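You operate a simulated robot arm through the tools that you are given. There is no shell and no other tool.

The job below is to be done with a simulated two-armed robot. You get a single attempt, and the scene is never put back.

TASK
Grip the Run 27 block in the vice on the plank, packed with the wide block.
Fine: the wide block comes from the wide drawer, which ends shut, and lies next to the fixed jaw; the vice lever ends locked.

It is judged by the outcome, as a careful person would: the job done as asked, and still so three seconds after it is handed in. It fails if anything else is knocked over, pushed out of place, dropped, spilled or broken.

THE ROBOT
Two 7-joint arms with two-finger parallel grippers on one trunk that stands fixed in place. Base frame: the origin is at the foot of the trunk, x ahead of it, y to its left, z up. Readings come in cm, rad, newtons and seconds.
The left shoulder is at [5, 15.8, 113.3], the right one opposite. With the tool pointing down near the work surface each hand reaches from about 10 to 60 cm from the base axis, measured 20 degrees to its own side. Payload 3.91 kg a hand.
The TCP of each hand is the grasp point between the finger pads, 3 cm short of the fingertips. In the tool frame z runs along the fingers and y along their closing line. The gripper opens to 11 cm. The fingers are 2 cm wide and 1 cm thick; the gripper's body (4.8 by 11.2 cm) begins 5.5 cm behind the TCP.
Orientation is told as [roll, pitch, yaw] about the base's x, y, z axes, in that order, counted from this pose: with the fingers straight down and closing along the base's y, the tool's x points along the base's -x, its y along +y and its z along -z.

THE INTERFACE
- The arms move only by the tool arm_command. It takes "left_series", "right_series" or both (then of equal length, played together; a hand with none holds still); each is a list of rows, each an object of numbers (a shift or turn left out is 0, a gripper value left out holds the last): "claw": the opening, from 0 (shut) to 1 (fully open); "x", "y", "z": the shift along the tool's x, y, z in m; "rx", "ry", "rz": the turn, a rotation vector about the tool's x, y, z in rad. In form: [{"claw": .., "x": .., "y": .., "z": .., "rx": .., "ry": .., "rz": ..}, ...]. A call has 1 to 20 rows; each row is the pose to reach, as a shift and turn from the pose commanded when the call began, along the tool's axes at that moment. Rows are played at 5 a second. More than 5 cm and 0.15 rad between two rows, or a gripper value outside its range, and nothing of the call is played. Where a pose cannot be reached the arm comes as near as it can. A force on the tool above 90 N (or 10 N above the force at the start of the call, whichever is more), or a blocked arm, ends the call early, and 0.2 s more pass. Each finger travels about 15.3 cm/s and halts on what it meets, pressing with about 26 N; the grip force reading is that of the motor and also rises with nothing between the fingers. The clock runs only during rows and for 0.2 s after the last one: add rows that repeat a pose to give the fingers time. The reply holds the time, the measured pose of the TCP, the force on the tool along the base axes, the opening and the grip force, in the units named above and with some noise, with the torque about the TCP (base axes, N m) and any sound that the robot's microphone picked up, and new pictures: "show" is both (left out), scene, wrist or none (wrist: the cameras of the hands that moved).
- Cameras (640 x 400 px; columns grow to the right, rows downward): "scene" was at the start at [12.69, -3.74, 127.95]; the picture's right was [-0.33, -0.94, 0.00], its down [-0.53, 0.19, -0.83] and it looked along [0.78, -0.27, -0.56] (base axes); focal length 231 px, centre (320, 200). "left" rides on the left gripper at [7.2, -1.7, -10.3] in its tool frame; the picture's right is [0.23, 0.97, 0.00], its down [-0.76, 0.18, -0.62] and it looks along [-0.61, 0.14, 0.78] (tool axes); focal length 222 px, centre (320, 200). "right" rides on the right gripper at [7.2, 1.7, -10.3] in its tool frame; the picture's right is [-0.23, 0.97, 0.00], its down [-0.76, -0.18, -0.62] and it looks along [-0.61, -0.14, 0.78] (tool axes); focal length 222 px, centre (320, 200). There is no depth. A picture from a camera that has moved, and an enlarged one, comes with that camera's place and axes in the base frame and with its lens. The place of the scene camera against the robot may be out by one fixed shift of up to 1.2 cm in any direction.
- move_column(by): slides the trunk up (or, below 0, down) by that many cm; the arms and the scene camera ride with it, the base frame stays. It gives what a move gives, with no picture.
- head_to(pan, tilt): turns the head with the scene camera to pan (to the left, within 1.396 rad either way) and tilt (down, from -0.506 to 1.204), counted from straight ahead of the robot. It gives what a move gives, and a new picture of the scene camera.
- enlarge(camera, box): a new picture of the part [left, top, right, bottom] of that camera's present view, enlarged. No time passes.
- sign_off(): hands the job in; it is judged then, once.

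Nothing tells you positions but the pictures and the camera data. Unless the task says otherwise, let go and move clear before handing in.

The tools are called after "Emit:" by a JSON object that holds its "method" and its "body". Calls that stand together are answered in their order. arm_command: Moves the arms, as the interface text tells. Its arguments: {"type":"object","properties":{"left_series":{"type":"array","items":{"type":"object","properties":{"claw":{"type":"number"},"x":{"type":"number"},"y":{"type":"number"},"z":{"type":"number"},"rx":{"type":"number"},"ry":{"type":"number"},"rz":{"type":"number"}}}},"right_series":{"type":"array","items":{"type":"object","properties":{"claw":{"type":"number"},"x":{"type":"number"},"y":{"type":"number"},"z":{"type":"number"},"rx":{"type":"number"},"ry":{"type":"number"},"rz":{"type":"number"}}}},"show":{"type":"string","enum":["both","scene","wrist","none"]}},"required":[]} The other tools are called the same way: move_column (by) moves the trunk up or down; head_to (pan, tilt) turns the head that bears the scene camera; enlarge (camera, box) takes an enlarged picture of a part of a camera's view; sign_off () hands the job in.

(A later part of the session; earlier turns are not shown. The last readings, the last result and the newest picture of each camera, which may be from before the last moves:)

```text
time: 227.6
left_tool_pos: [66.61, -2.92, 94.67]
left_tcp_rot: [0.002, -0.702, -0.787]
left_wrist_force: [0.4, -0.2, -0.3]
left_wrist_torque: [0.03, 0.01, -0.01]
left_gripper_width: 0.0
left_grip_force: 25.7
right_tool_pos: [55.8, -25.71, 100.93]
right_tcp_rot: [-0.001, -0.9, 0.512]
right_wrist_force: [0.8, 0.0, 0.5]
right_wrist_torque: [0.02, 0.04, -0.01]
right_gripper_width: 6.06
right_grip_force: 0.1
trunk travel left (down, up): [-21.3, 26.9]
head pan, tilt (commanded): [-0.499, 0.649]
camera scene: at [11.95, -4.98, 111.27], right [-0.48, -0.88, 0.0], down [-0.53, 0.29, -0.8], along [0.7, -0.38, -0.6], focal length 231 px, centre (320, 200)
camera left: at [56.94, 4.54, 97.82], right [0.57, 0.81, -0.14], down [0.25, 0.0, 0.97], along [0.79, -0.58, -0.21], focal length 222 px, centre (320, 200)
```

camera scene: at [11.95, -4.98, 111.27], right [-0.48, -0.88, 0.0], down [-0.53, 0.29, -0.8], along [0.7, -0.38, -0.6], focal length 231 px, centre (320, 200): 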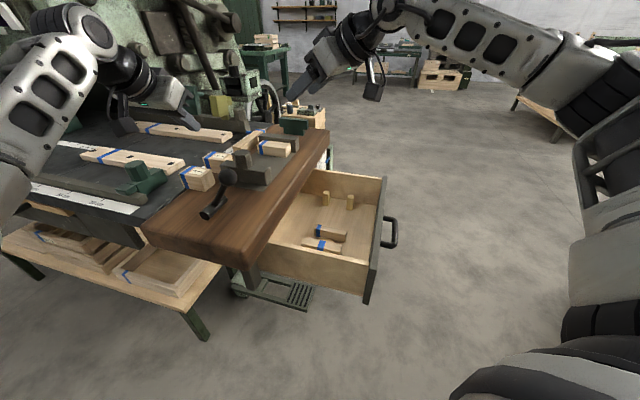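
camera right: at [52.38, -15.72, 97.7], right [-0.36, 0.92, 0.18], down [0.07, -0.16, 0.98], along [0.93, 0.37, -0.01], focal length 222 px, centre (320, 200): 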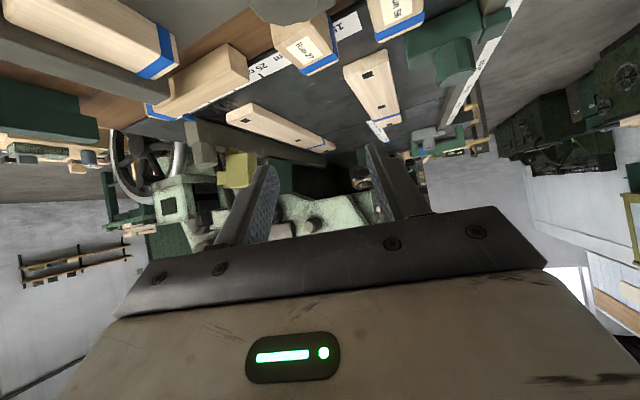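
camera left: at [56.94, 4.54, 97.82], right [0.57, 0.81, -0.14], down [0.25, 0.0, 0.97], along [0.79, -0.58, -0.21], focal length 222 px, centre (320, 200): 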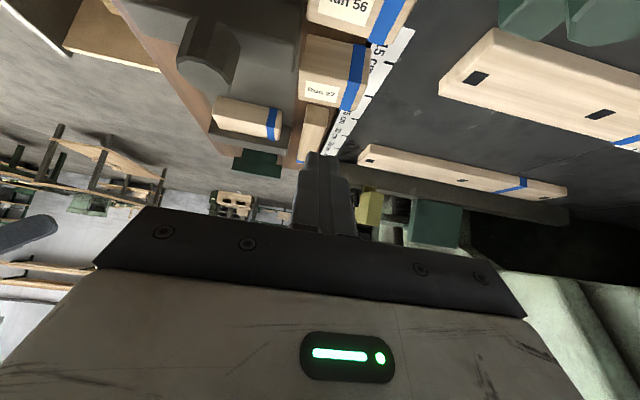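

Emit:
{"method": "enlarge", "body": {"camera": "left", "box": [220, 0, 440, 160]}}

```text
2.50 times, centred on (330, 80) of left
camera zoom: at [56.94, 4.54, 97.82], right [0.57, 0.81, -0.14], down [0.25, 0.0, 0.97], along [0.79, -0.58, -0.21], focal length 555 px, centre (295, 500)
```

zoom: 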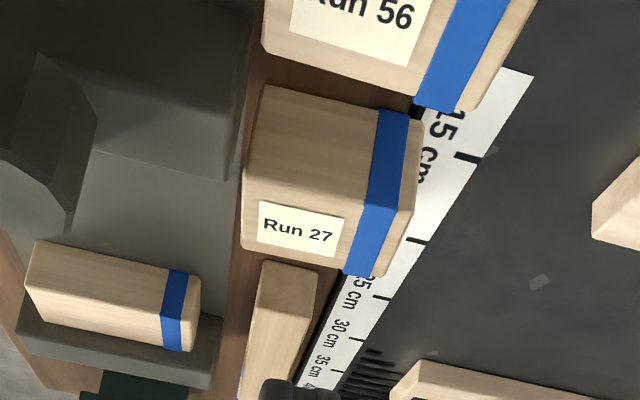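

Descending into the gap behind Run 27 (between it and Run 56).

Emit:
{"method": "arm_command", "body": {"left_series": [{"x": 0.02, "y": 0.002, "z": 0.0236}, {"x": 0.04, "y": 0.002, "z": 0.047}, {"x": 0.0594, "y": 0.002, "z": 0.0702}, {"x": 0.0594, "y": 0.002, "z": 0.0702}], "show": "wrist"}}

Emit:
{"method": "enlarge", "body": {"camera": "left", "box": [220, 20, 440, 180]}}

```text
time: 228.6
left_tool_pos: [66.79, -2.58, 85.48]
left_tcp_rot: [-0.001, -0.703, -0.787]
left_wrist_force: [0.3, 0.3, 0.5]
left_wrist_torque: [0.01, 0.04, 0.0]
left_gripper_width: 0.01
left_grip_force: 25.8
right_tool_pos: [55.74, -25.67, 100.99]
right_tcp_rot: [-0.001, -0.901, 0.513]
right_wrist_force: [0.8, 0.3, 1.0]
right_wrist_torque: [0.0, 0.01, 0.02]
right_gripper_width: 6.05
right_grip_force: 0.0
trunk travel left (down, up): [-21.3, 26.9]
head pan, tilt (commanded): [-0.499, 0.649]
camera left: at [57.03, 4.84, 88.59], right [0.57, 0.81, -0.15], down [0.25, 0.0, 0.97], along [0.79, -0.58, -0.21], focal length 222 px, centre (320, 200)
```

left: 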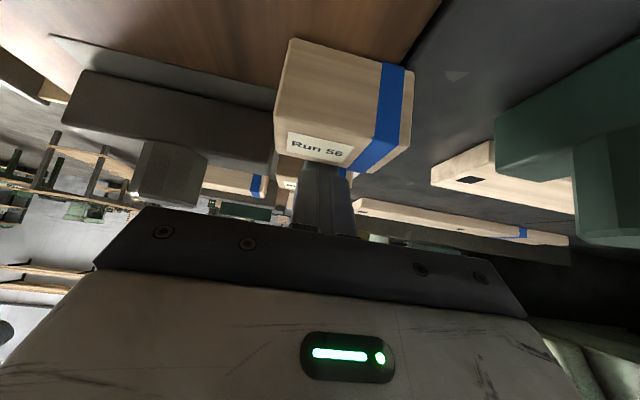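

```text
2.50 times, centred on (330, 100) of left
camera zoom: at [57.03, 4.84, 88.59], right [0.57, 0.81, -0.15], down [0.25, 0.0, 0.97], along [0.79, -0.58, -0.21], focal length 555 px, centre (295, 450)
```

zoom: 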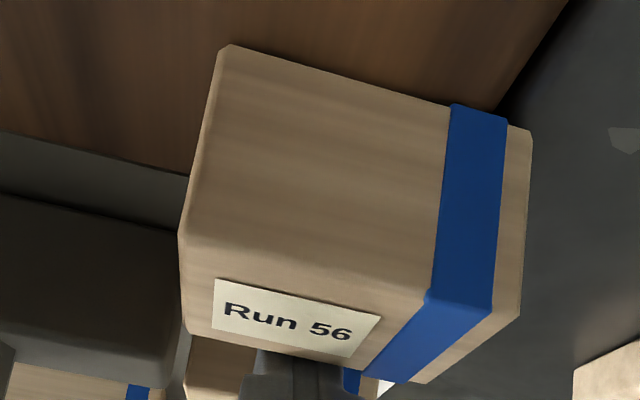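

No contact. Pushing Run 27 along +U slowly.

Emit:
{"method": "arm_command", "body": {"left_series": [{"x": -0.0061, "z": 0.0052}, {"x": -0.0122, "z": 0.0103}, {"x": -0.0183, "z": 0.0155}, {"x": -0.0244, "z": 0.0207}, {"x": -0.029, "z": 0.0245}, {"x": -0.029, "z": 0.0245}], "show": "both"}}

Emit:
{"method": "enlarge", "body": {"camera": "scene", "box": [170, 100, 310, 210]}}

```text
time: 230.0
left_tool_pos: [69.03, -5.34, 85.21]
left_tcp_rot: [0.001, -0.7, -0.786]
left_wrist_force: [-0.2, 0.0, 0.1]
left_wrist_torque: [-0.01, 0.0, 0.02]
left_gripper_width: 0.03
left_grip_force: 25.7
left hand out of reach, approached as far as the arm can: row 5, 6
right_tool_pos: [55.72, -25.72, 100.95]
right_tcp_rot: [0.0, -0.902, 0.512]
right_wrist_force: [-0.1, -0.2, 0.0]
right_wrist_torque: [0.01, -0.01, -0.01]
right_gripper_width: 6.05
right_grip_force: 0.0
trunk travel left (down, up): [-21.3, 26.9]
head pan, tilt (commanded): [-0.499, 0.649]
camera scene: at [11.95, -4.95, 111.27], right [-0.48, -0.88, 0.0], down [-0.53, 0.29, -0.8], along [0.7, -0.38, -0.6], focal length 231 px, centre (320, 200)
camera left: at [59.36, 2.11, 88.34], right [0.57, 0.81, -0.15], down [0.25, 0.0, 0.97], along [0.79, -0.58, -0.21], focal length 222 px, centre (320, 200)
```

scene: 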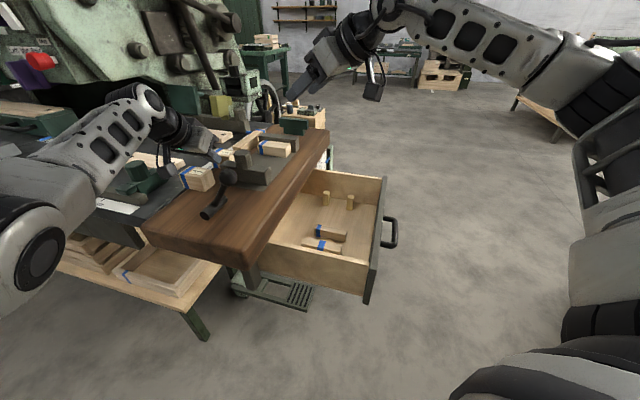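
left: 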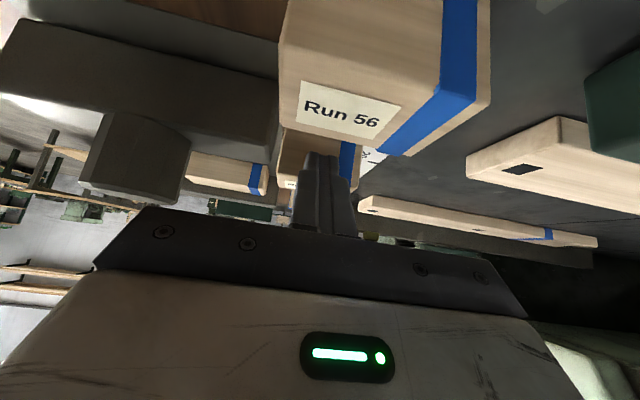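

```text
3.64 times, centred on (240, 155) of scene
camera zoom: at [11.95, -4.95, 111.27], right [-0.48, -0.88, 0.0], down [-0.53, 0.29, -0.8], along [0.7, -0.38, -0.6], focal length 840 px, centre (611, 364)
```

zoom: 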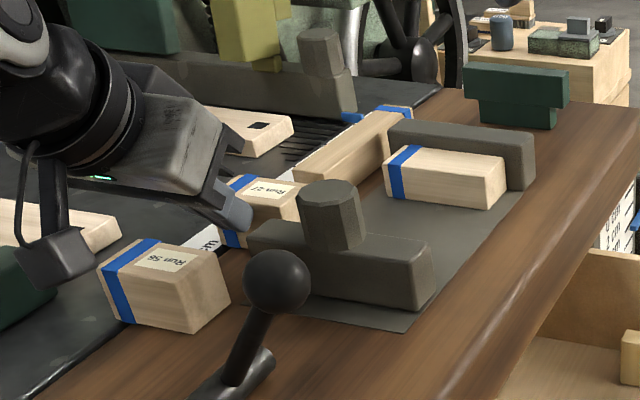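

Run 27 is clear of the jaw's end now. Backing off, tilting further and opening the left gripper for a grip on its V-faces.

Emit:
{"method": "arm_command", "body": {"left_series": [{"x": 0.0092, "z": -0.0077}, {"x": -0.0008, "y": 0.001, "z": -0.032, "claw": 0.3}, {"x": -0.0015, "y": 0.002, "z": -0.0406, "ry": -0.1, "claw": 0.69}, {"x": -0.0015, "y": 0.002, "z": -0.0406, "ry": -0.2, "claw": 0.69}, {"x": -0.0015, "y": 0.002, "z": -0.0406, "ry": -0.3, "claw": 0.69}, {"x": -0.0015, "y": 0.002, "z": -0.0406, "ry": -0.3, "claw": 0.69}], "show": "wrist"}}

Emit:
{"method": "enlarge", "body": {"camera": "left", "box": [180, 60, 460, 240]}}

```text
time: 231.4
left_tool_pos: [67.54, -3.46, 88.39]
left_tcp_rot: [0.002, -1.001, -0.784]
left_wrist_force: [-0.4, 0.3, -0.3]
left_wrist_torque: [-0.01, 0.04, 0.01]
left_gripper_width: 7.57
left_grip_force: 0.0
right_tool_pos: [55.82, -25.74, 100.99]
right_tcp_rot: [-0.001, -0.9, 0.512]
right_wrist_force: [0.1, -0.2, -0.2]
right_wrist_torque: [-0.02, -0.02, 0.06]
right_gripper_width: 6.07
right_grip_force: 0.0
trunk travel left (down, up): [-21.3, 26.9]
head pan, tilt (commanded): [-0.499, 0.649]
camera left: at [57.46, 4.34, 87.78], right [0.6, 0.78, -0.19], down [0.04, 0.21, 0.98], along [0.8, -0.6, 0.09], focal length 222 px, centre (320, 200)
```

left: 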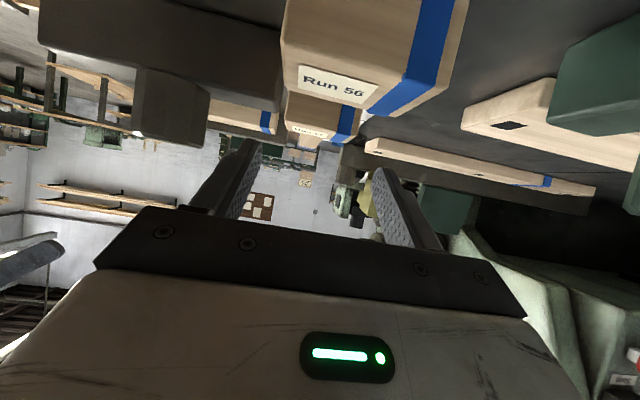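

```text
2.22 times, centred on (320, 150) of left
camera zoom: at [57.46, 4.34, 87.78], right [0.6, 0.78, -0.19], down [0.04, 0.21, 0.98], along [0.8, -0.6, 0.09], focal length 494 px, centre (320, 311)
```

zoom: 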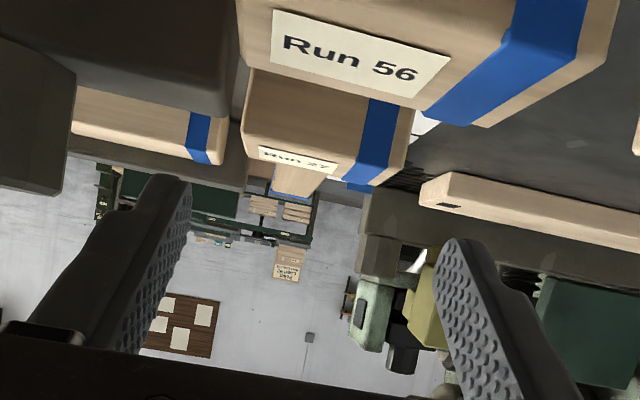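

Run 27 is centred between the fingers. Advancing 6 cm and closing.

Emit:
{"method": "arm_command", "body": {"left_series": [{"z": 0.02}, {"z": 0.04}, {"z": 0.06}, {"z": 0.06}], "show": "wrist"}}

Emit:
{"method": "enlarge", "body": {"camera": "left", "box": [180, 60, 460, 240]}}

```text
time: 232.4
left_tool_pos: [71.29, -7.03, 85.09]
left_tcp_rot: [0.002, -0.999, -0.786]
left_wrist_force: [-0.1, 0.8, -0.1]
left_wrist_torque: [0.0, -0.05, 0.02]
left_gripper_width: 7.58
left_grip_force: 0.1
right_tool_pos: [55.75, -25.78, 101.03]
right_tcp_rot: [0.0, -0.9, 0.512]
right_wrist_force: [0.0, 0.1, 0.1]
right_wrist_torque: [-0.01, 0.0, 0.03]
right_gripper_width: 6.06
right_grip_force: 0.1
trunk travel left (down, up): [-21.3, 26.9]
head pan, tilt (commanded): [-0.499, 0.649]
camera left: at [61.06, 0.74, 84.47], right [0.6, 0.78, -0.19], down [0.04, 0.21, 0.98], along [0.8, -0.6, 0.09], focal length 222 px, centre (320, 200)
```

left: 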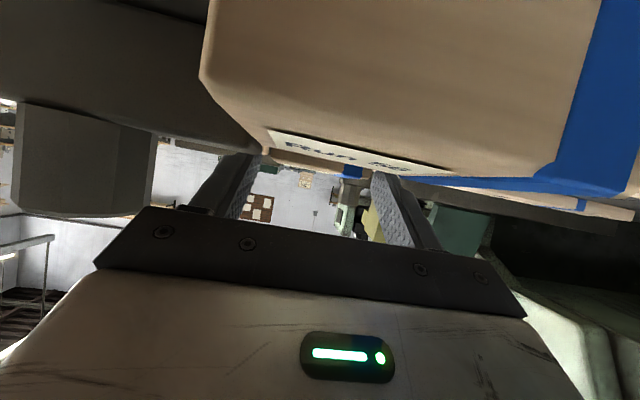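

```text
2.22 times, centred on (320, 150) of left
camera zoom: at [61.06, 0.74, 84.47], right [0.6, 0.78, -0.19], down [0.04, 0.21, 0.98], along [0.8, -0.6, 0.09], focal length 494 px, centre (320, 311)
```

zoom: 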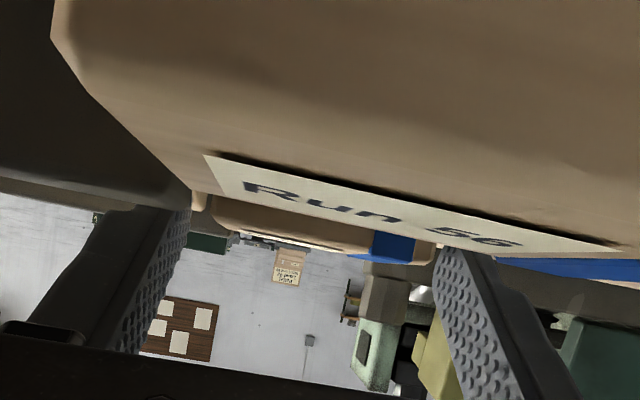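

No contact; Run 27 lies between the pads (my camera is close to Run 56, so no further forward). Closing.

Emit:
{"method": "arm_command", "body": {"left_series": [{"claw": 0.6}, {"claw": 0.5}, {"claw": 0.42}, {"claw": 0.36}, {"claw": 0.36}], "show": "wrist"}}

```text
time: 233.6
left_tool_pos: [71.02, -6.93, 85.09]
left_tcp_rot: [-0.001, -1.001, -0.786]
left_wrist_force: [0.7, -0.7, 0.3]
left_wrist_torque: [0.0, -0.05, 0.0]
left_gripper_width: 5.9
left_grip_force: 26.1
right_tool_pos: [55.76, -25.82, 101.04]
right_tcp_rot: [-0.001, -0.901, 0.513]
right_wrist_force: [-1.2, 0.4, 0.5]
right_wrist_torque: [0.01, 0.03, 0.01]
right_gripper_width: 6.04
right_grip_force: 0.2
trunk travel left (down, up): [-21.3, 26.9]
head pan, tilt (commanded): [-0.499, 0.649]
camera left: at [61.04, 0.75, 84.48], right [0.6, 0.78, -0.19], down [0.04, 0.21, 0.98], along [0.8, -0.6, 0.09], focal length 222 px, centre (320, 200)
```

left: 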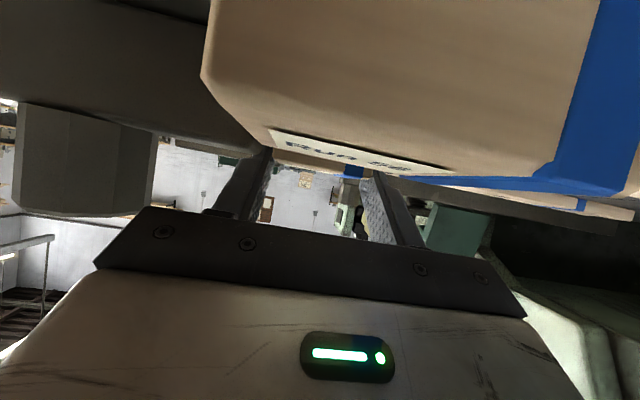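

Gripped (5.9 cm). Lifting straight up with the trunk.

Emit:
{"method": "move_column", "body": {"by": 3}}

Emit:
{"method": "move_column", "body": {"by": 7}}

Emit:
{"method": "enlarge", "body": {"camera": "scene", "box": [170, 80, 330, 210]}}

Emit:
{"method": "enlarge", "body": {"camera": "left", "box": [180, 60, 460, 240]}}

```text
time: 234.4
left_tool_pos: [71.18, -7.02, 88.12]
left_tcp_rot: [-0.001, -1.0, -0.784]
left_wrist_force: [0.0, -0.6, -0.5]
left_wrist_torque: [0.01, 0.02, 0.0]
left_gripper_width: 5.9
left_grip_force: 26.1
right_tool_pos: [55.85, -25.83, 104.04]
right_tcp_rot: [-0.001, -0.899, 0.512]
right_wrist_force: [0.9, 0.2, -1.1]
right_wrist_torque: [0.01, 0.02, -0.03]
right_gripper_width: 6.06
right_grip_force: 0.1
trunk travel left (down, up): [-24.3, 23.9]
head pan, tilt (commanded): [-0.499, 0.649]
```

```text
time: 235.5
left_tool_pos: [71.16, -7.06, 95.06]
left_tcp_rot: [-0.001, -0.999, -0.783]
left_wrist_force: [-0.1, -0.4, -0.9]
left_wrist_torque: [0.0, -0.02, 0.02]
left_gripper_width: 5.9
left_grip_force: 25.8
right_tool_pos: [55.92, -25.7, 110.97]
right_tcp_rot: [0.001, -0.9, 0.513]
right_wrist_force: [0.4, -0.3, -0.1]
right_wrist_torque: [-0.01, -0.01, 0.0]
right_gripper_width: 6.04
right_grip_force: 0.1
trunk travel left (down, up): [-31.3, 16.9]
head pan, tilt (commanded): [-0.499, 0.649]
```

```text
3.08 times, centred on (250, 145) of scene
camera zoom: at [11.98, -4.96, 121.26], right [-0.48, -0.88, 0.0], down [-0.53, 0.29, -0.8], along [0.7, -0.38, -0.6], focal length 711 px, centre (535, 369)
```

zoom: 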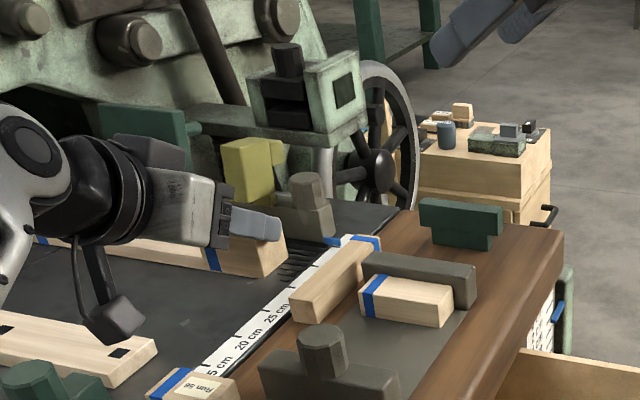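

```text
2.22 times, centred on (320, 150) of left
camera zoom: at [61.06, 0.74, 94.45], right [0.6, 0.78, -0.19], down [0.05, 0.21, 0.98], along [0.8, -0.6, 0.09], focal length 494 px, centre (320, 311)
```

zoom: 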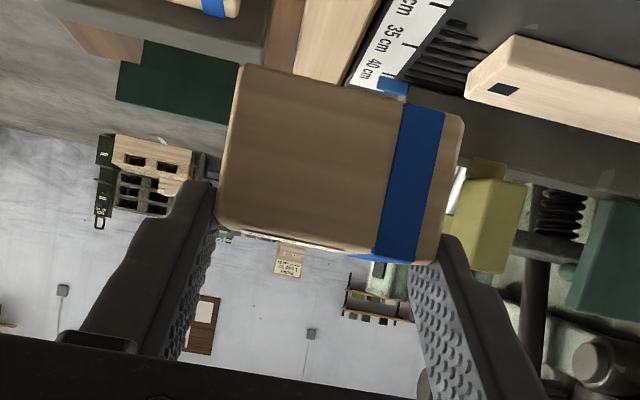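

Run 27 is held securely. Moving the right hand aside, then carrying Run 27 over the vice to the open strip on the plank's right side.

Emit:
{"method": "arm_command", "body": {"right_series": [{"x": 0.024, "y": -0.013, "z": -0.03, "rx": 0.065, "rz": 0.052}, {"x": 0.047, "y": -0.026, "z": -0.06, "rx": 0.13, "rz": 0.103}, {"x": 0.071, "y": -0.039, "z": -0.089, "rx": 0.196, "rz": 0.155}, {"x": 0.071, "y": -0.039, "z": -0.089, "rx": 0.196, "rz": 0.155}], "show": "none"}}

Emit:
{"method": "arm_command", "body": {"left_series": [{"y": -0.035, "x": 0.0, "z": 0.0}, {"y": -0.07, "x": -0.004, "z": 0.006}, {"y": -0.105, "x": -0.008, "z": 0.012}, {"y": -0.14, "x": -0.012, "z": 0.018}, {"y": -0.173, "x": -0.0157, "z": 0.0244}, {"y": -0.173, "x": -0.0157, "z": 0.0244}], "show": "both"}}

```text
time: 236.5
left_tool_pos: [71.13, -7.05, 95.01]
left_tcp_rot: [0.0, -1.001, -0.787]
left_wrist_force: [0.0, 0.9, -0.9]
left_wrist_torque: [0.01, 0.02, 0.01]
left_gripper_width: 5.93
left_grip_force: 26.1
right_tool_pos: [47.89, -34.62, 111.01]
right_tcp_rot: [0.0, -0.902, 0.26]
right_wrist_force: [-0.4, 0.4, 0.1]
right_wrist_torque: [0.02, 0.01, -0.01]
right_gripper_width: 6.03
right_grip_force: 0.1
trunk travel left (down, up): [-31.3, 16.9]
head pan, tilt (commanded): [-0.499, 0.649]
```

```text
time: 237.9
left_tool_pos: [60.96, -21.34, 95.04]
left_tcp_rot: [-0.001, -0.999, -0.785]
left_wrist_force: [-0.7, 0.4, -0.4]
left_wrist_torque: [0.01, 0.01, -0.03]
left_gripper_width: 5.92
left_grip_force: 26.1
right_tool_pos: [47.95, -34.56, 111.08]
right_tcp_rot: [-0.001, -0.902, 0.261]
right_wrist_force: [0.2, 0.4, 0.1]
right_wrist_torque: [0.02, 0.01, -0.04]
right_gripper_width: 6.07
right_grip_force: 0.0
trunk travel left (down, up): [-31.3, 16.9]
head pan, tilt (commanded): [-0.499, 0.649]
camera scene: at [11.95, -4.96, 121.27], right [-0.48, -0.88, 0.0], down [-0.53, 0.29, -0.8], along [0.7, -0.38, -0.6], focal length 231 px, centre (320, 200)
camera left: at [50.93, -13.6, 94.33], right [0.6, 0.78, -0.19], down [0.05, 0.21, 0.98], along [0.8, -0.6, 0.09], focal length 222 px, centre (320, 200)
```

scene: 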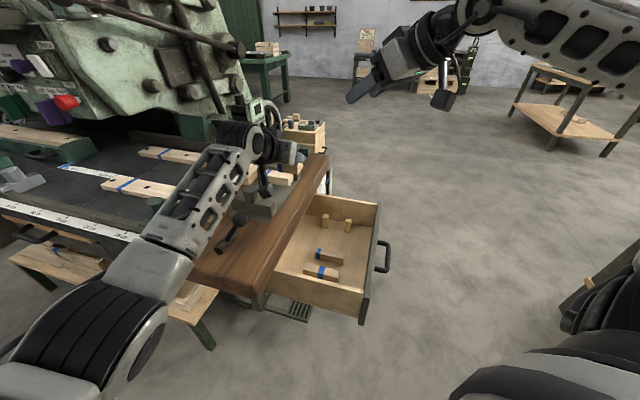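
left: 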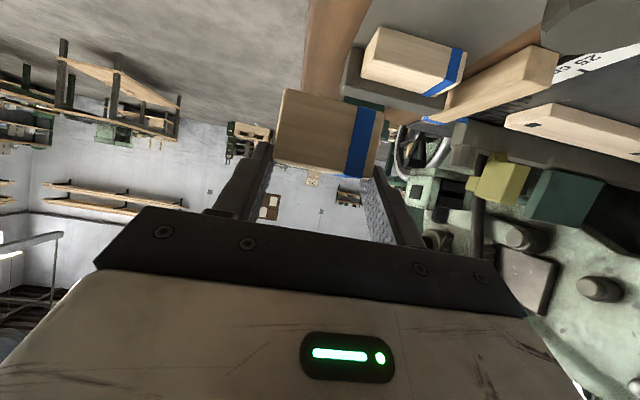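

Reach is fine. I'll shift 3 cm further along +U (to keep my wrist clear of the lever knob) and then look before lowering.

Emit:
{"method": "arm_command", "body": {"left_series": [{"x": -0.0081, "y": 0.001, "z": 0.0126}, {"x": -0.0162, "y": 0.002, "z": 0.0252}, {"x": -0.0162, "y": 0.002, "z": 0.0252}], "show": "none"}}

Emit:
{"method": "move_column", "body": {"by": -6}}

Emit:
{"method": "head_to", "body": {"pan": -0.35, "tilt": 0.6}}

Emit:
{"method": "enlarge", "body": {"camera": "scene", "box": [200, 100, 400, 260]}}

Emit:
{"method": "enlarge", "body": {"camera": "left", "box": [180, 20, 500, 220]}}

```text
time: 238.7
left_tool_pos: [61.9, -24.07, 94.74]
left_tcp_rot: [-0.003, -0.996, -0.81]
left_wrist_force: [0.2, 0.2, -0.3]
left_wrist_torque: [0.03, 0.0, 0.01]
left_gripper_width: 5.89
left_grip_force: 26.3
left hand out of reach, approached as far as the arm can: row 2
right_tool_pos: [47.99, -34.66, 111.18]
right_tcp_rot: [0.0, -0.901, 0.262]
right_wrist_force: [-0.6, 0.7, 0.0]
right_wrist_torque: [-0.02, -0.06, 0.01]
right_gripper_width: 6.06
right_grip_force: 0.1
trunk travel left (down, up): [-31.3, 16.9]
head pan, tilt (commanded): [-0.499, 0.649]
```

```text
time: 239.7
left_tool_pos: [61.94, -23.95, 88.7]
left_tcp_rot: [-0.002, -0.994, -0.813]
left_wrist_force: [-0.9, -0.3, -0.7]
left_wrist_torque: [0.02, 0.0, -0.01]
left_gripper_width: 5.92
left_grip_force: 26.0
right_tool_pos: [47.98, -34.74, 105.13]
right_tcp_rot: [-0.001, -0.899, 0.263]
right_wrist_force: [-0.6, -0.3, 0.7]
right_wrist_torque: [0.04, 0.01, 0.01]
right_gripper_width: 6.05
right_grip_force: 0.0
trunk travel left (down, up): [-25.3, 22.9]
head pan, tilt (commanded): [-0.499, 0.649]
```

```text
time: 240.4
left_tool_pos: [61.92, -23.95, 88.62]
left_tcp_rot: [-0.001, -0.995, -0.812]
left_wrist_force: [0.6, 0.6, -1.3]
left_wrist_torque: [0.04, 0.02, -0.02]
left_gripper_width: 5.9
left_grip_force: 26.2
right_tool_pos: [47.82, -34.57, 105.05]
right_tcp_rot: [0.0, -0.9, 0.261]
right_wrist_force: [0.6, 0.2, 0.4]
right_wrist_torque: [0.02, 0.0, 0.0]
right_gripper_width: 6.05
right_grip_force: 0.1
trunk travel left (down, up): [-25.3, 22.9]
head pan, tilt (commanded): [-0.351, 0.6]
camera scene: at [12.63, -3.84, 115.7], right [-0.34, -0.94, 0.0], down [-0.53, 0.19, -0.82], along [0.77, -0.28, -0.57], focal length 231 px, centre (320, 200)
```

scene: 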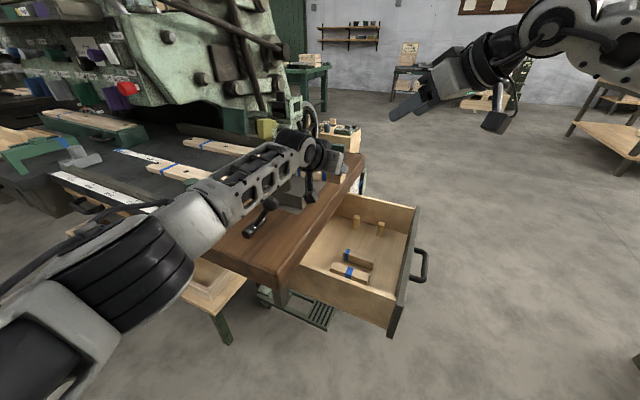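

```text
2.50 times, centred on (300, 180) of scene
camera zoom: at [12.63, -3.84, 115.7], right [-0.34, -0.94, 0.0], down [-0.53, 0.19, -0.82], along [0.77, -0.28, -0.57], focal length 578 px, centre (370, 250)
```

zoom: 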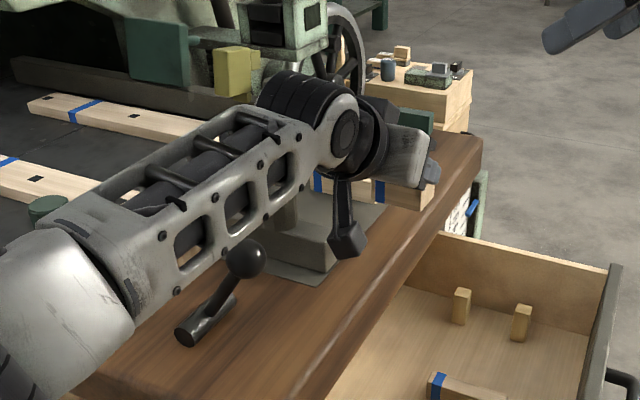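

```text
2.00 times, centred on (340, 120) of left
camera zoom: at [52.1, -15.96, 88.17], right [0.62, 0.76, -0.19], down [0.06, 0.2, 0.98], along [0.78, -0.62, 0.08], focal length 444 px, centre (280, 360)
```

zoom: 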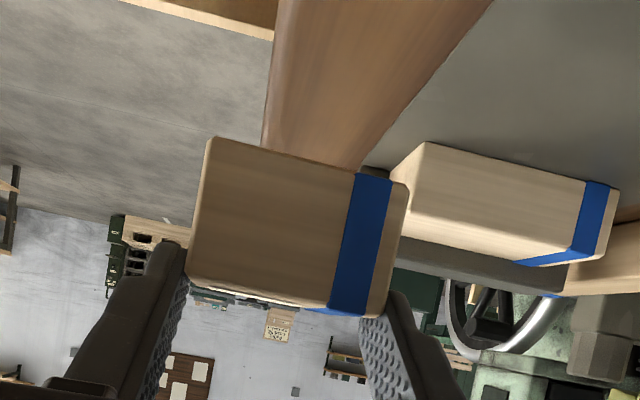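

Emit:
{"method": "arm_command", "body": {"left_series": [{"x": 0.005, "y": 0.006, "z": -0.008, "rx": -0.012, "rz": -0.008}, {"x": 0.0097, "y": 0.013, "z": -0.0151, "rx": -0.023, "rz": -0.015}, {"x": 0.0097, "y": 0.013, "z": -0.0151, "rx": -0.023, "rz": -0.015}], "show": "none"}}

Emit:
{"method": "move_column", "body": {"by": -2.6}}

Emit:
{"method": "enlarge", "body": {"camera": "scene", "box": [220, 120, 380, 250]}}

```text
time: 241.2
left_tool_pos: [61.59, -21.93, 88.72]
left_tcp_rot: [-0.003, -0.995, -0.784]
left_wrist_force: [-0.1, 0.2, -1.2]
left_wrist_torque: [0.04, 0.01, -0.03]
left_gripper_width: 5.9
left_grip_force: 25.4
right_tool_pos: [47.91, -34.75, 105.13]
right_tcp_rot: [-0.001, -0.901, 0.263]
right_wrist_force: [0.1, -0.1, -0.7]
right_wrist_torque: [0.03, -0.03, -0.01]
right_gripper_width: 6.03
right_grip_force: 0.0
trunk travel left (down, up): [-25.3, 22.9]
head pan, tilt (commanded): [-0.351, 0.6]
```

```text
time: 241.9
left_tool_pos: [61.66, -21.84, 86.06]
left_tcp_rot: [-0.002, -0.995, -0.785]
left_wrist_force: [-0.4, 0.1, -0.1]
left_wrist_torque: [0.02, 0.02, 0.01]
left_gripper_width: 5.89
left_grip_force: 25.9
right_tool_pos: [47.9, -34.56, 102.57]
right_tcp_rot: [0.0, -0.902, 0.263]
right_wrist_force: [-0.3, -0.2, 0.0]
right_wrist_torque: [-0.02, 0.0, -0.03]
right_gripper_width: 6.03
right_grip_force: 0.1
trunk travel left (down, up): [-22.7, 25.5]
head pan, tilt (commanded): [-0.351, 0.6]
```

```text
3.08 times, centred on (300, 185) of scene
camera zoom: at [12.62, -3.83, 113.1], right [-0.34, -0.94, 0.0], down [-0.53, 0.19, -0.83], along [0.78, -0.28, -0.56], focal length 711 px, centre (382, 246)
```

zoom: 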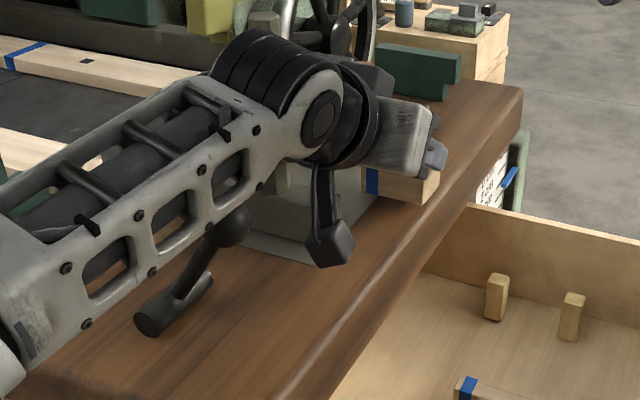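

Emit:
{"method": "move_column", "body": {"by": -0.8}}

```text
time: 242.4
left_tool_pos: [61.62, -21.85, 85.32]
left_tcp_rot: [-0.003, -0.993, -0.785]
left_wrist_force: [0.3, -0.6, -0.6]
left_wrist_torque: [-0.01, 0.0, 0.03]
left_gripper_width: 5.92
left_grip_force: 26.3
right_tool_pos: [47.9, -34.53, 101.73]
right_tcp_rot: [-0.003, -0.9, 0.263]
right_wrist_force: [-0.3, -0.2, 0.0]
right_wrist_torque: [-0.01, 0.04, 0.01]
right_gripper_width: 6.05
right_grip_force: 0.0
trunk travel left (down, up): [-21.9, 26.3]
head pan, tilt (commanded): [-0.351, 0.6]
```

Emit:
{"method": "move_column", "body": {"by": -0.4}}

```text
time: 243.0
left_tool_pos: [61.67, -21.94, 85.2]
left_tcp_rot: [0.0, -0.997, -0.785]
left_wrist_force: [1.1, 0.0, 5.4]
left_wrist_torque: [-0.27, -0.07, 0.05]
left_gripper_width: 5.91
left_grip_force: 25.8
right_tool_pos: [47.93, -34.5, 101.33]
right_tcp_rot: [-0.001, -0.901, 0.263]
right_wrist_force: [-0.4, 0.3, -0.4]
right_wrist_torque: [0.03, -0.01, -0.03]
right_gripper_width: 6.03
right_grip_force: 0.1
trunk travel left (down, up): [-21.5, 26.7]
head pan, tilt (commanded): [-0.351, 0.6]
```

Run 27 rests on the plank strip. Opening the left gripper, raising straight up with the trunk, then withdrawing the left arm.

Emit:
{"method": "arm_command", "body": {"left_series": [{"claw": 0.6}, {"claw": 0.68}, {"claw": 0.68}], "show": "none"}}

Emit:
{"method": "move_column", "body": {"by": 10}}

Emit:
{"method": "arm_command", "body": {"left_series": [{"x": 0.01, "y": 0.02, "z": -0.035}, {"x": 0.02, "y": 0.05, "z": -0.07}, {"x": 0.03, "y": 0.08, "z": -0.1}, {"x": 0.04, "y": 0.11, "z": -0.135}, {"x": 0.04, "y": 0.13, "z": -0.18}, {"x": 0.04, "y": 0.14, "z": -0.21}, {"x": 0.04, "y": 0.14, "z": -0.21}], "show": "both"}}

Emit:
{"method": "enlarge", "body": {"camera": "scene", "box": [220, 120, 380, 250]}}

```text
time: 243.8
left_tool_pos: [61.7, -21.77, 84.82]
left_tcp_rot: [0.0, -0.995, -0.785]
left_wrist_force: [0.6, -1.4, 0.0]
left_wrist_torque: [0.02, -0.01, 0.0]
left_gripper_width: 7.49
left_grip_force: 0.1
right_tool_pos: [47.84, -34.67, 101.22]
right_tcp_rot: [-0.002, -0.902, 0.262]
right_wrist_force: [0.9, -0.5, 0.3]
right_wrist_torque: [-0.04, -0.01, 0.01]
right_gripper_width: 6.04
right_grip_force: 0.1
trunk travel left (down, up): [-21.5, 26.7]
head pan, tilt (commanded): [-0.351, 0.6]
```

```text
time: 245.1
left_tool_pos: [61.67, -21.95, 94.89]
left_tcp_rot: [-0.004, -0.994, -0.786]
left_wrist_force: [-1.0, 0.5, 0.7]
left_wrist_torque: [0.02, -0.03, 0.05]
left_gripper_width: 7.5
left_grip_force: 0.0
right_tool_pos: [47.84, -34.73, 111.18]
right_tcp_rot: [-0.001, -0.902, 0.263]
right_wrist_force: [-0.7, 0.9, -0.5]
right_wrist_torque: [0.01, -0.01, 0.04]
right_gripper_width: 6.04
right_grip_force: 0.0
trunk travel left (down, up): [-31.5, 16.7]
head pan, tilt (commanded): [-0.351, 0.6]
```

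```text
time: 246.7
left_tool_pos: [57.72, 2.03, 102.92]
left_tcp_rot: [-0.002, -0.995, -0.785]
left_wrist_force: [0.1, -0.1, 0.7]
left_wrist_torque: [0.0, 0.03, 0.01]
left_gripper_width: 7.47
left_grip_force: 0.1
right_tool_pos: [47.87, -34.73, 111.4]
right_tcp_rot: [-0.003, -0.901, 0.261]
right_wrist_force: [-0.2, -0.2, -0.9]
right_wrist_torque: [-0.02, 0.01, -0.02]
right_gripper_width: 6.04
right_grip_force: 0.0
trunk travel left (down, up): [-31.5, 16.7]
head pan, tilt (commanded): [-0.351, 0.6]
camera scene: at [12.63, -3.83, 121.9], right [-0.34, -0.94, 0.0], down [-0.53, 0.19, -0.83], along [0.78, -0.28, -0.56], focal length 231 px, centre (320, 200)
camera left: at [47.69, 9.81, 102.41], right [0.6, 0.78, -0.19], down [0.05, 0.2, 0.98], along [0.8, -0.6, 0.08], focal length 222 px, centre (320, 200)
```

scene: 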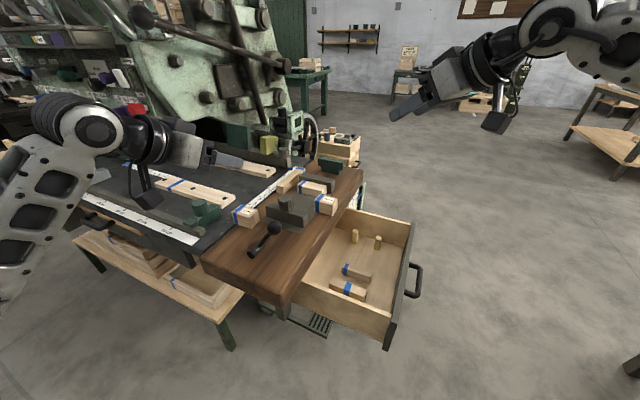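
left: 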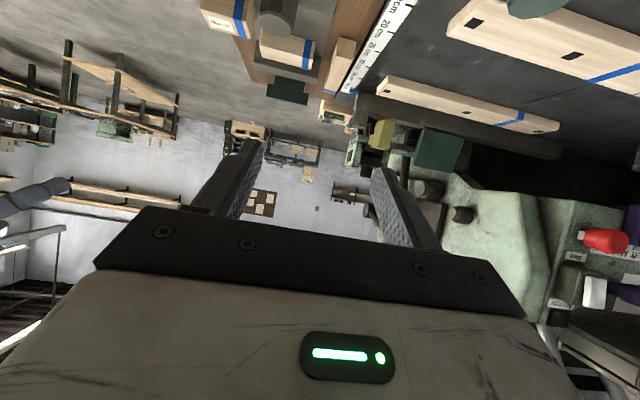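

```text
3.08 times, centred on (300, 185) of scene
camera zoom: at [12.63, -3.83, 121.9], right [-0.34, -0.94, 0.0], down [-0.53, 0.19, -0.83], along [0.78, -0.28, -0.56], focal length 711 px, centre (382, 246)
```

zoom: 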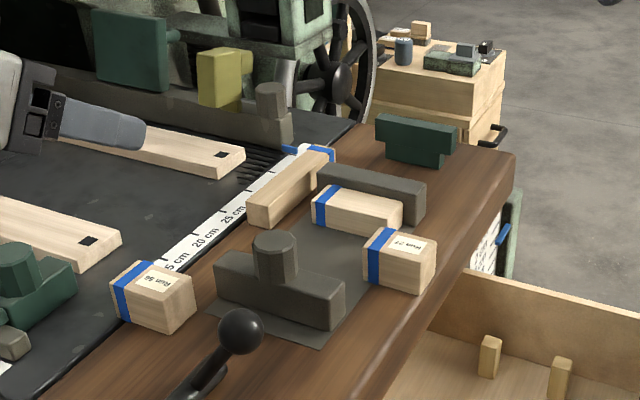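

Run 27 stands right-side up in front of the vice opening. Retracting the left arm further, then lowering the trunk and bringing the right hand to Run 27.

Emit:
{"method": "arm_command", "body": {"left_series": [{"x": 0.008, "y": -0.003, "z": -0.042}, {"x": 0.016, "y": -0.006, "z": -0.084}, {"x": 0.024, "y": -0.008, "z": -0.126}, {"x": 0.033, "y": -0.011, "z": -0.168}, {"x": 0.041, "y": -0.014, "z": -0.21}, {"x": 0.041, "y": -0.014, "z": -0.21}], "show": "none"}}

Emit:
{"method": "move_column", "body": {"by": -20}}

```text
time: 248.1
left_tool_pos: [42.65, 15.36, 111.08]
left_tcp_rot: [-0.002, -0.996, -0.786]
left_wrist_force: [0.7, 0.6, -0.2]
left_wrist_torque: [0.02, 0.01, -0.02]
left_gripper_width: 7.48
left_grip_force: 0.0
right_tool_pos: [47.86, -34.6, 111.23]
right_tcp_rot: [-0.001, -0.901, 0.264]
right_wrist_force: [-0.1, 0.1, 1.3]
right_wrist_torque: [-0.01, -0.03, 0.02]
right_gripper_width: 6.05
right_grip_force: 0.0
trunk travel left (down, up): [-31.5, 16.7]
head pan, tilt (commanded): [-0.351, 0.6]
```

```text
time: 250.3
left_tool_pos: [42.7, 15.39, 91.03]
left_tcp_rot: [-0.002, -0.996, -0.786]
left_wrist_force: [-1.0, -0.9, -0.2]
left_wrist_torque: [0.0, -0.01, 0.01]
left_gripper_width: 7.48
left_grip_force: 0.1
right_tool_pos: [47.87, -34.66, 91.16]
right_tcp_rot: [0.0, -0.9, 0.262]
right_wrist_force: [-0.1, 0.2, -0.4]
right_wrist_torque: [-0.01, 0.0, -0.02]
right_gripper_width: 6.05
right_grip_force: 0.0
trunk travel left (down, up): [-11.5, 36.7]
head pan, tilt (commanded): [-0.351, 0.6]
```

Emit:
{"method": "arm_command", "body": {"right_series": [{"x": -0.02, "y": 0.02, "z": 0.026, "rx": -0.045, "rz": -0.036}, {"x": -0.04, "y": 0.04, "z": 0.052, "rx": -0.09, "rz": -0.072}, {"x": -0.059, "y": 0.0597, "z": 0.078, "rx": -0.136, "rz": -0.108}, {"x": -0.059, "y": 0.0597, "z": 0.078, "rx": -0.136, "rz": -0.108}], "show": "wrist"}}

Emit:
{"method": "enlarge", "body": {"camera": "right", "box": [160, 40, 480, 240]}}

```text
time: 251.3
left_tool_pos: [42.64, 15.23, 91.03]
left_tcp_rot: [-0.002, -0.994, -0.786]
left_wrist_force: [-0.8, -0.3, 0.3]
left_wrist_torque: [0.02, 0.02, 0.04]
left_gripper_width: 7.49
left_grip_force: 0.1
right_tool_pos: [55.93, -26.43, 91.3]
right_tcp_rot: [-0.002, -0.899, 0.435]
right_wrist_force: [-0.6, 1.0, -0.1]
right_wrist_torque: [-0.03, 0.01, 0.03]
right_gripper_width: 6.04
right_grip_force: 0.2
trunk travel left (down, up): [-11.5, 36.7]
head pan, tilt (commanded): [-0.351, 0.6]
camera right: at [43.87, -30.12, 91.92], right [-0.28, 0.94, 0.18], down [0.06, -0.17, 0.98], along [0.96, 0.29, -0.01], focal length 222 px, centre (320, 200)
```

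right: 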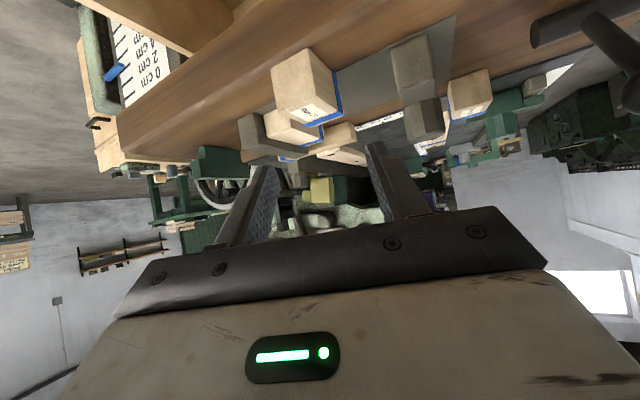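

```text
2.00 times, centred on (320, 140) of right
camera zoom: at [43.87, -30.12, 91.92], right [-0.28, 0.94, 0.18], down [0.06, -0.17, 0.98], along [0.96, 0.29, -0.01], focal length 444 px, centre (320, 320)
```

zoom: 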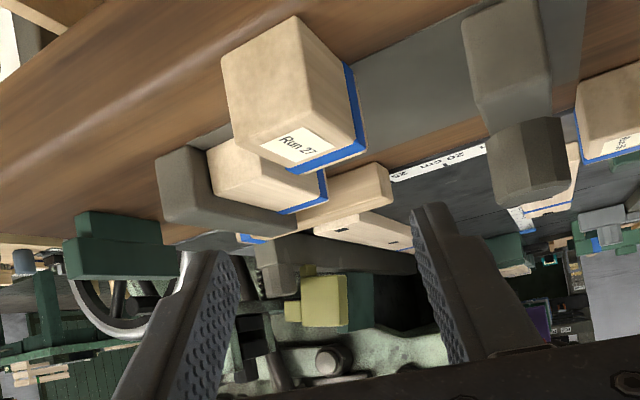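

Aligned with Run 27. Advancing and gripping.

Emit:
{"method": "arm_command", "body": {"right_series": [{"x": 0.012, "z": 0.015}, {"x": 0.021, "z": 0.045}, {"x": 0.021, "z": 0.07}, {"x": 0.021, "z": 0.09}, {"x": 0.021, "z": 0.09}], "show": "wrist"}}

Emit:
{"method": "enlarge", "body": {"camera": "right", "box": [160, 40, 480, 240]}}

```text
time: 252.5
left_tool_pos: [42.73, 15.23, 91.06]
left_tcp_rot: [-0.002, -0.995, -0.786]
left_wrist_force: [-0.1, -0.6, 0.0]
left_wrist_torque: [-0.01, -0.01, 0.0]
left_gripper_width: 7.49
left_grip_force: 0.1
right_tool_pos: [60.97, -23.89, 83.77]
right_tcp_rot: [0.0, -0.899, 0.435]
right_wrist_force: [0.7, 1.0, -0.7]
right_wrist_torque: [0.0, 0.02, 0.0]
right_gripper_width: 6.04
right_grip_force: 0.2
trunk travel left (down, up): [-11.5, 36.7]
head pan, tilt (commanded): [-0.351, 0.6]
camera right: at [49.02, -27.63, 84.46], right [-0.28, 0.94, 0.18], down [0.06, -0.17, 0.98], along [0.96, 0.29, -0.01], focal length 222 px, centre (320, 200)
```

right: 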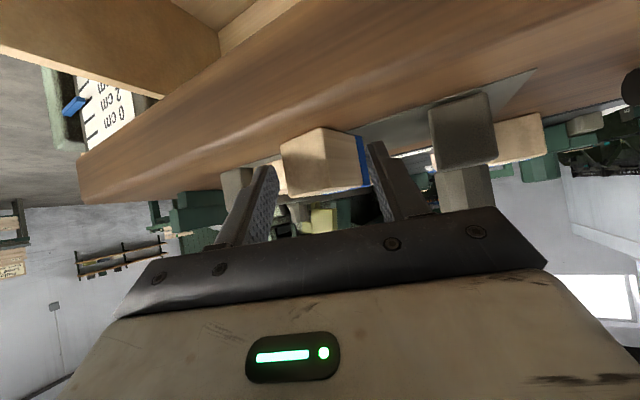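

```text
2.00 times, centred on (320, 140) of right
camera zoom: at [49.02, -27.63, 84.46], right [-0.28, 0.94, 0.18], down [0.06, -0.17, 0.98], along [0.96, 0.29, -0.01], focal length 444 px, centre (320, 320)
```

zoom: 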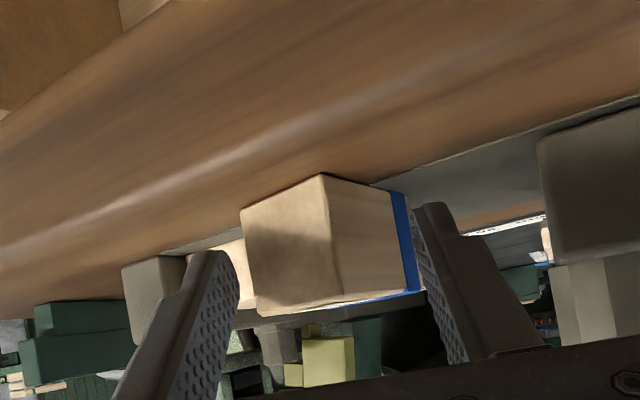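

Emit:
{"method": "arm_command", "body": {"right_series": [{"claw": 0.5}, {"claw": 0.42}, {"claw": 0.36}, {"claw": 0.3}, {"claw": 0.2}, {"claw": 0.2}], "show": "wrist"}}

```text
time: 253.9
left_tool_pos: [42.62, 15.34, 91.06]
left_tcp_rot: [-0.002, -0.996, -0.784]
left_wrist_force: [-1.0, 1.4, -0.5]
left_wrist_torque: [0.02, 0.02, -0.01]
left_gripper_width: 7.48
left_grip_force: 0.1
right_tool_pos: [60.92, -23.96, 83.88]
right_tcp_rot: [-0.002, -0.901, 0.436]
right_wrist_force: [-0.3, 1.1, -0.1]
right_wrist_torque: [-0.03, 0.02, -0.01]
right_gripper_width: 4.06
right_grip_force: 25.9
trunk travel left (down, up): [-11.5, 36.7]
head pan, tilt (commanded): [-0.351, 0.6]
camera right: at [48.99, -27.64, 84.51], right [-0.28, 0.94, 0.18], down [0.06, -0.17, 0.98], along [0.96, 0.29, -0.01], focal length 222 px, centre (320, 200)
```

right: 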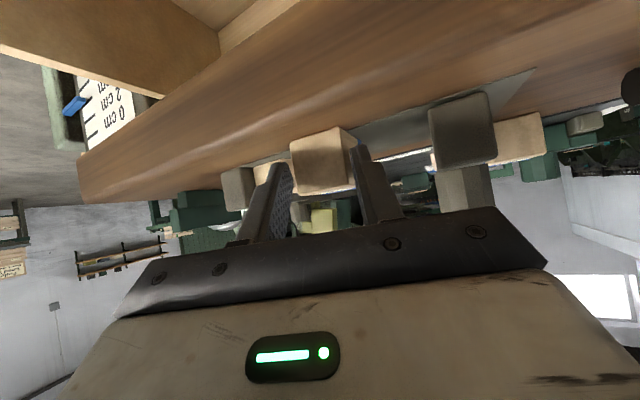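

Run 27 gripped (4.06 cm across). Lifting 1.2 cm and sliding it into the vice, next to the wide block.

Emit:
{"method": "arm_command", "body": {"right_series": [{"x": -0.0094, "z": -0.0075}, {"x": -0.0094, "z": -0.0075}, {"x": -0.0216, "y": 0.006, "z": 0.0079}, {"x": -0.0338, "y": 0.0121, "z": 0.0232}, {"x": -0.046, "y": 0.0182, "z": 0.0386}, {"x": -0.0581, "y": 0.0242, "z": 0.0539}, {"x": -0.0581, "y": 0.0242, "z": 0.0539}], "show": "both"}}

Emit:
{"method": "enlarge", "body": {"camera": "right", "box": [160, 40, 480, 240]}}

Emit:
{"method": "enlarge", "body": {"camera": "scene", "box": [220, 90, 380, 220]}}

```text
time: 255.5
left_tool_pos: [42.69, 15.44, 91.0]
left_tcp_rot: [-0.003, -0.995, -0.785]
left_wrist_force: [0.7, -0.6, -0.7]
left_wrist_torque: [-0.02, 0.0, -0.02]
left_gripper_width: 7.48
left_grip_force: 0.1
right_tool_pos: [67.12, -18.5, 85.1]
right_tcp_rot: [-0.003, -0.9, 0.437]
right_wrist_force: [0.0, 1.1, -1.2]
right_wrist_torque: [-0.01, 0.05, 0.01]
right_gripper_width: 4.04
right_grip_force: 25.9
trunk travel left (down, up): [-11.5, 36.7]
head pan, tilt (commanded): [-0.351, 0.6]
camera scene: at [12.64, -3.83, 101.9], right [-0.34, -0.94, 0.0], down [-0.53, 0.19, -0.82], along [0.77, -0.28, -0.57], focal length 231 px, centre (320, 200)
camera right: at [55.17, -22.24, 85.66], right [-0.28, 0.94, 0.18], down [0.06, -0.17, 0.98], along [0.96, 0.29, -0.01], focal length 222 px, centre (320, 200)
```

scene: 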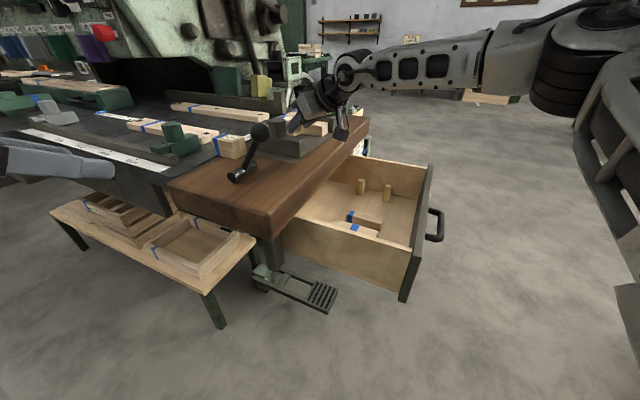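
right: 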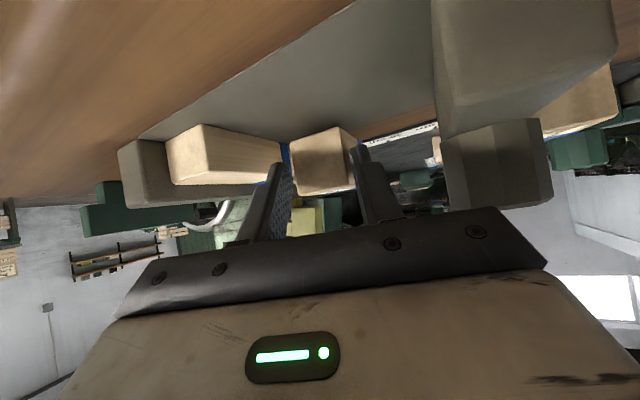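

```text
2.00 times, centred on (320, 140) of right
camera zoom: at [55.17, -22.24, 85.66], right [-0.28, 0.94, 0.18], down [0.06, -0.17, 0.98], along [0.96, 0.29, -0.01], focal length 444 px, centre (320, 320)
```

zoom: 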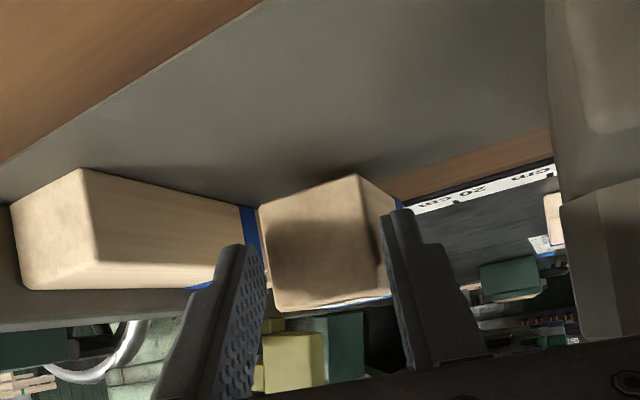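

```text
3.08 times, centred on (300, 155) of scene
camera zoom: at [12.64, -3.83, 101.9], right [-0.34, -0.94, 0.0], down [-0.53, 0.19, -0.82], along [0.77, -0.28, -0.57], focal length 711 px, centre (382, 338)
```

zoom: 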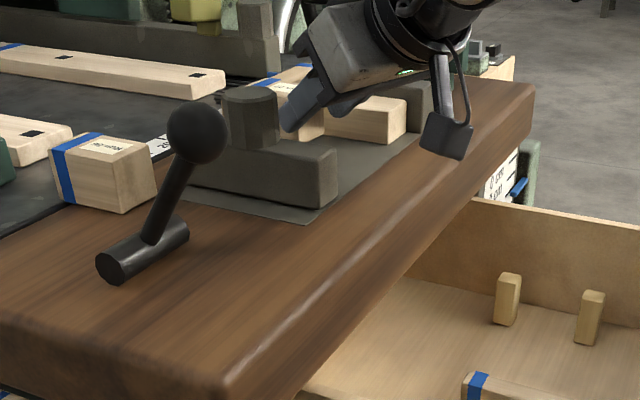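

Run 27 is in position between moving jaw and wide block. Lowering and releasing.

Emit:
{"method": "move_column", "body": {"by": -1.1}}

Emit:
{"method": "arm_command", "body": {"right_series": [{"claw": 0.4}, {"claw": 0.44}, {"claw": 0.47}, {"claw": 0.47}], "show": "wrist"}}

Emit:
{"method": "enlarge", "body": {"camera": "right", "box": [160, 40, 480, 240]}}

```text
time: 256.1
left_tool_pos: [42.66, 15.2, 90.0]
left_tcp_rot: [-0.001, -0.996, -0.785]
left_wrist_force: [-0.8, 0.0, -0.1]
left_wrist_torque: [-0.03, -0.03, -0.02]
left_gripper_width: 7.48
left_grip_force: 0.1
right_tool_pos: [67.09, -18.46, 84.01]
right_tcp_rot: [-0.003, -0.901, 0.436]
right_wrist_force: [0.2, -0.1, -0.6]
right_wrist_torque: [0.03, 0.01, -0.01]
right_gripper_width: 4.03
right_grip_force: 25.5
trunk travel left (down, up): [-10.4, 37.8]
head pan, tilt (commanded): [-0.351, 0.6]
```

```text
time: 257.1
left_tool_pos: [42.55, 15.33, 89.88]
left_tcp_rot: [-0.001, -0.995, -0.787]
left_wrist_force: [0.0, -0.1, 0.0]
left_wrist_torque: [0.0, -0.01, -0.03]
left_gripper_width: 7.47
left_grip_force: 0.0
right_tool_pos: [67.0, -18.53, 84.0]
right_tcp_rot: [-0.002, -0.901, 0.436]
right_wrist_force: [-0.1, 0.0, -0.1]
right_wrist_torque: [-0.01, 0.03, 0.03]
right_gripper_width: 5.17
right_grip_force: 0.1
trunk travel left (down, up): [-10.4, 37.8]
head pan, tilt (commanded): [-0.351, 0.6]
camera right: at [55.14, -22.25, 84.56], right [-0.28, 0.94, 0.18], down [0.06, -0.17, 0.98], along [0.96, 0.29, -0.01], focal length 222 px, centre (320, 200)
```

right: 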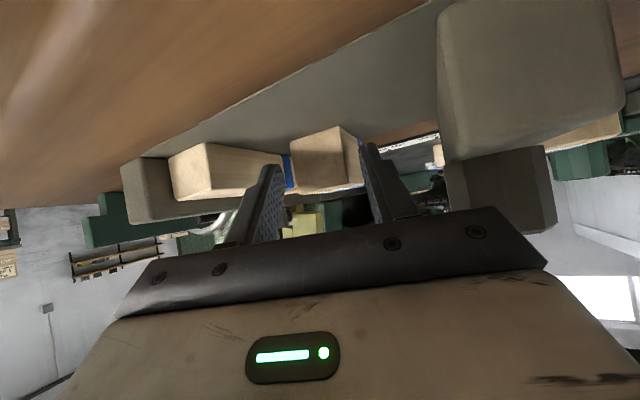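

```text
2.00 times, centred on (320, 140) of right
camera zoom: at [55.14, -22.25, 84.56], right [-0.28, 0.94, 0.18], down [0.06, -0.17, 0.98], along [0.96, 0.29, -0.01], focal length 444 px, centre (320, 320)
```

zoom: 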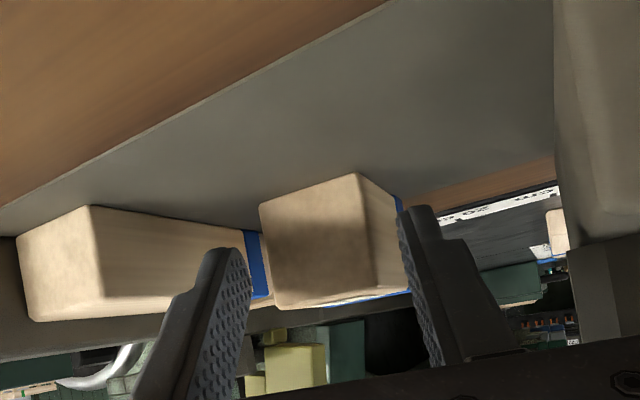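

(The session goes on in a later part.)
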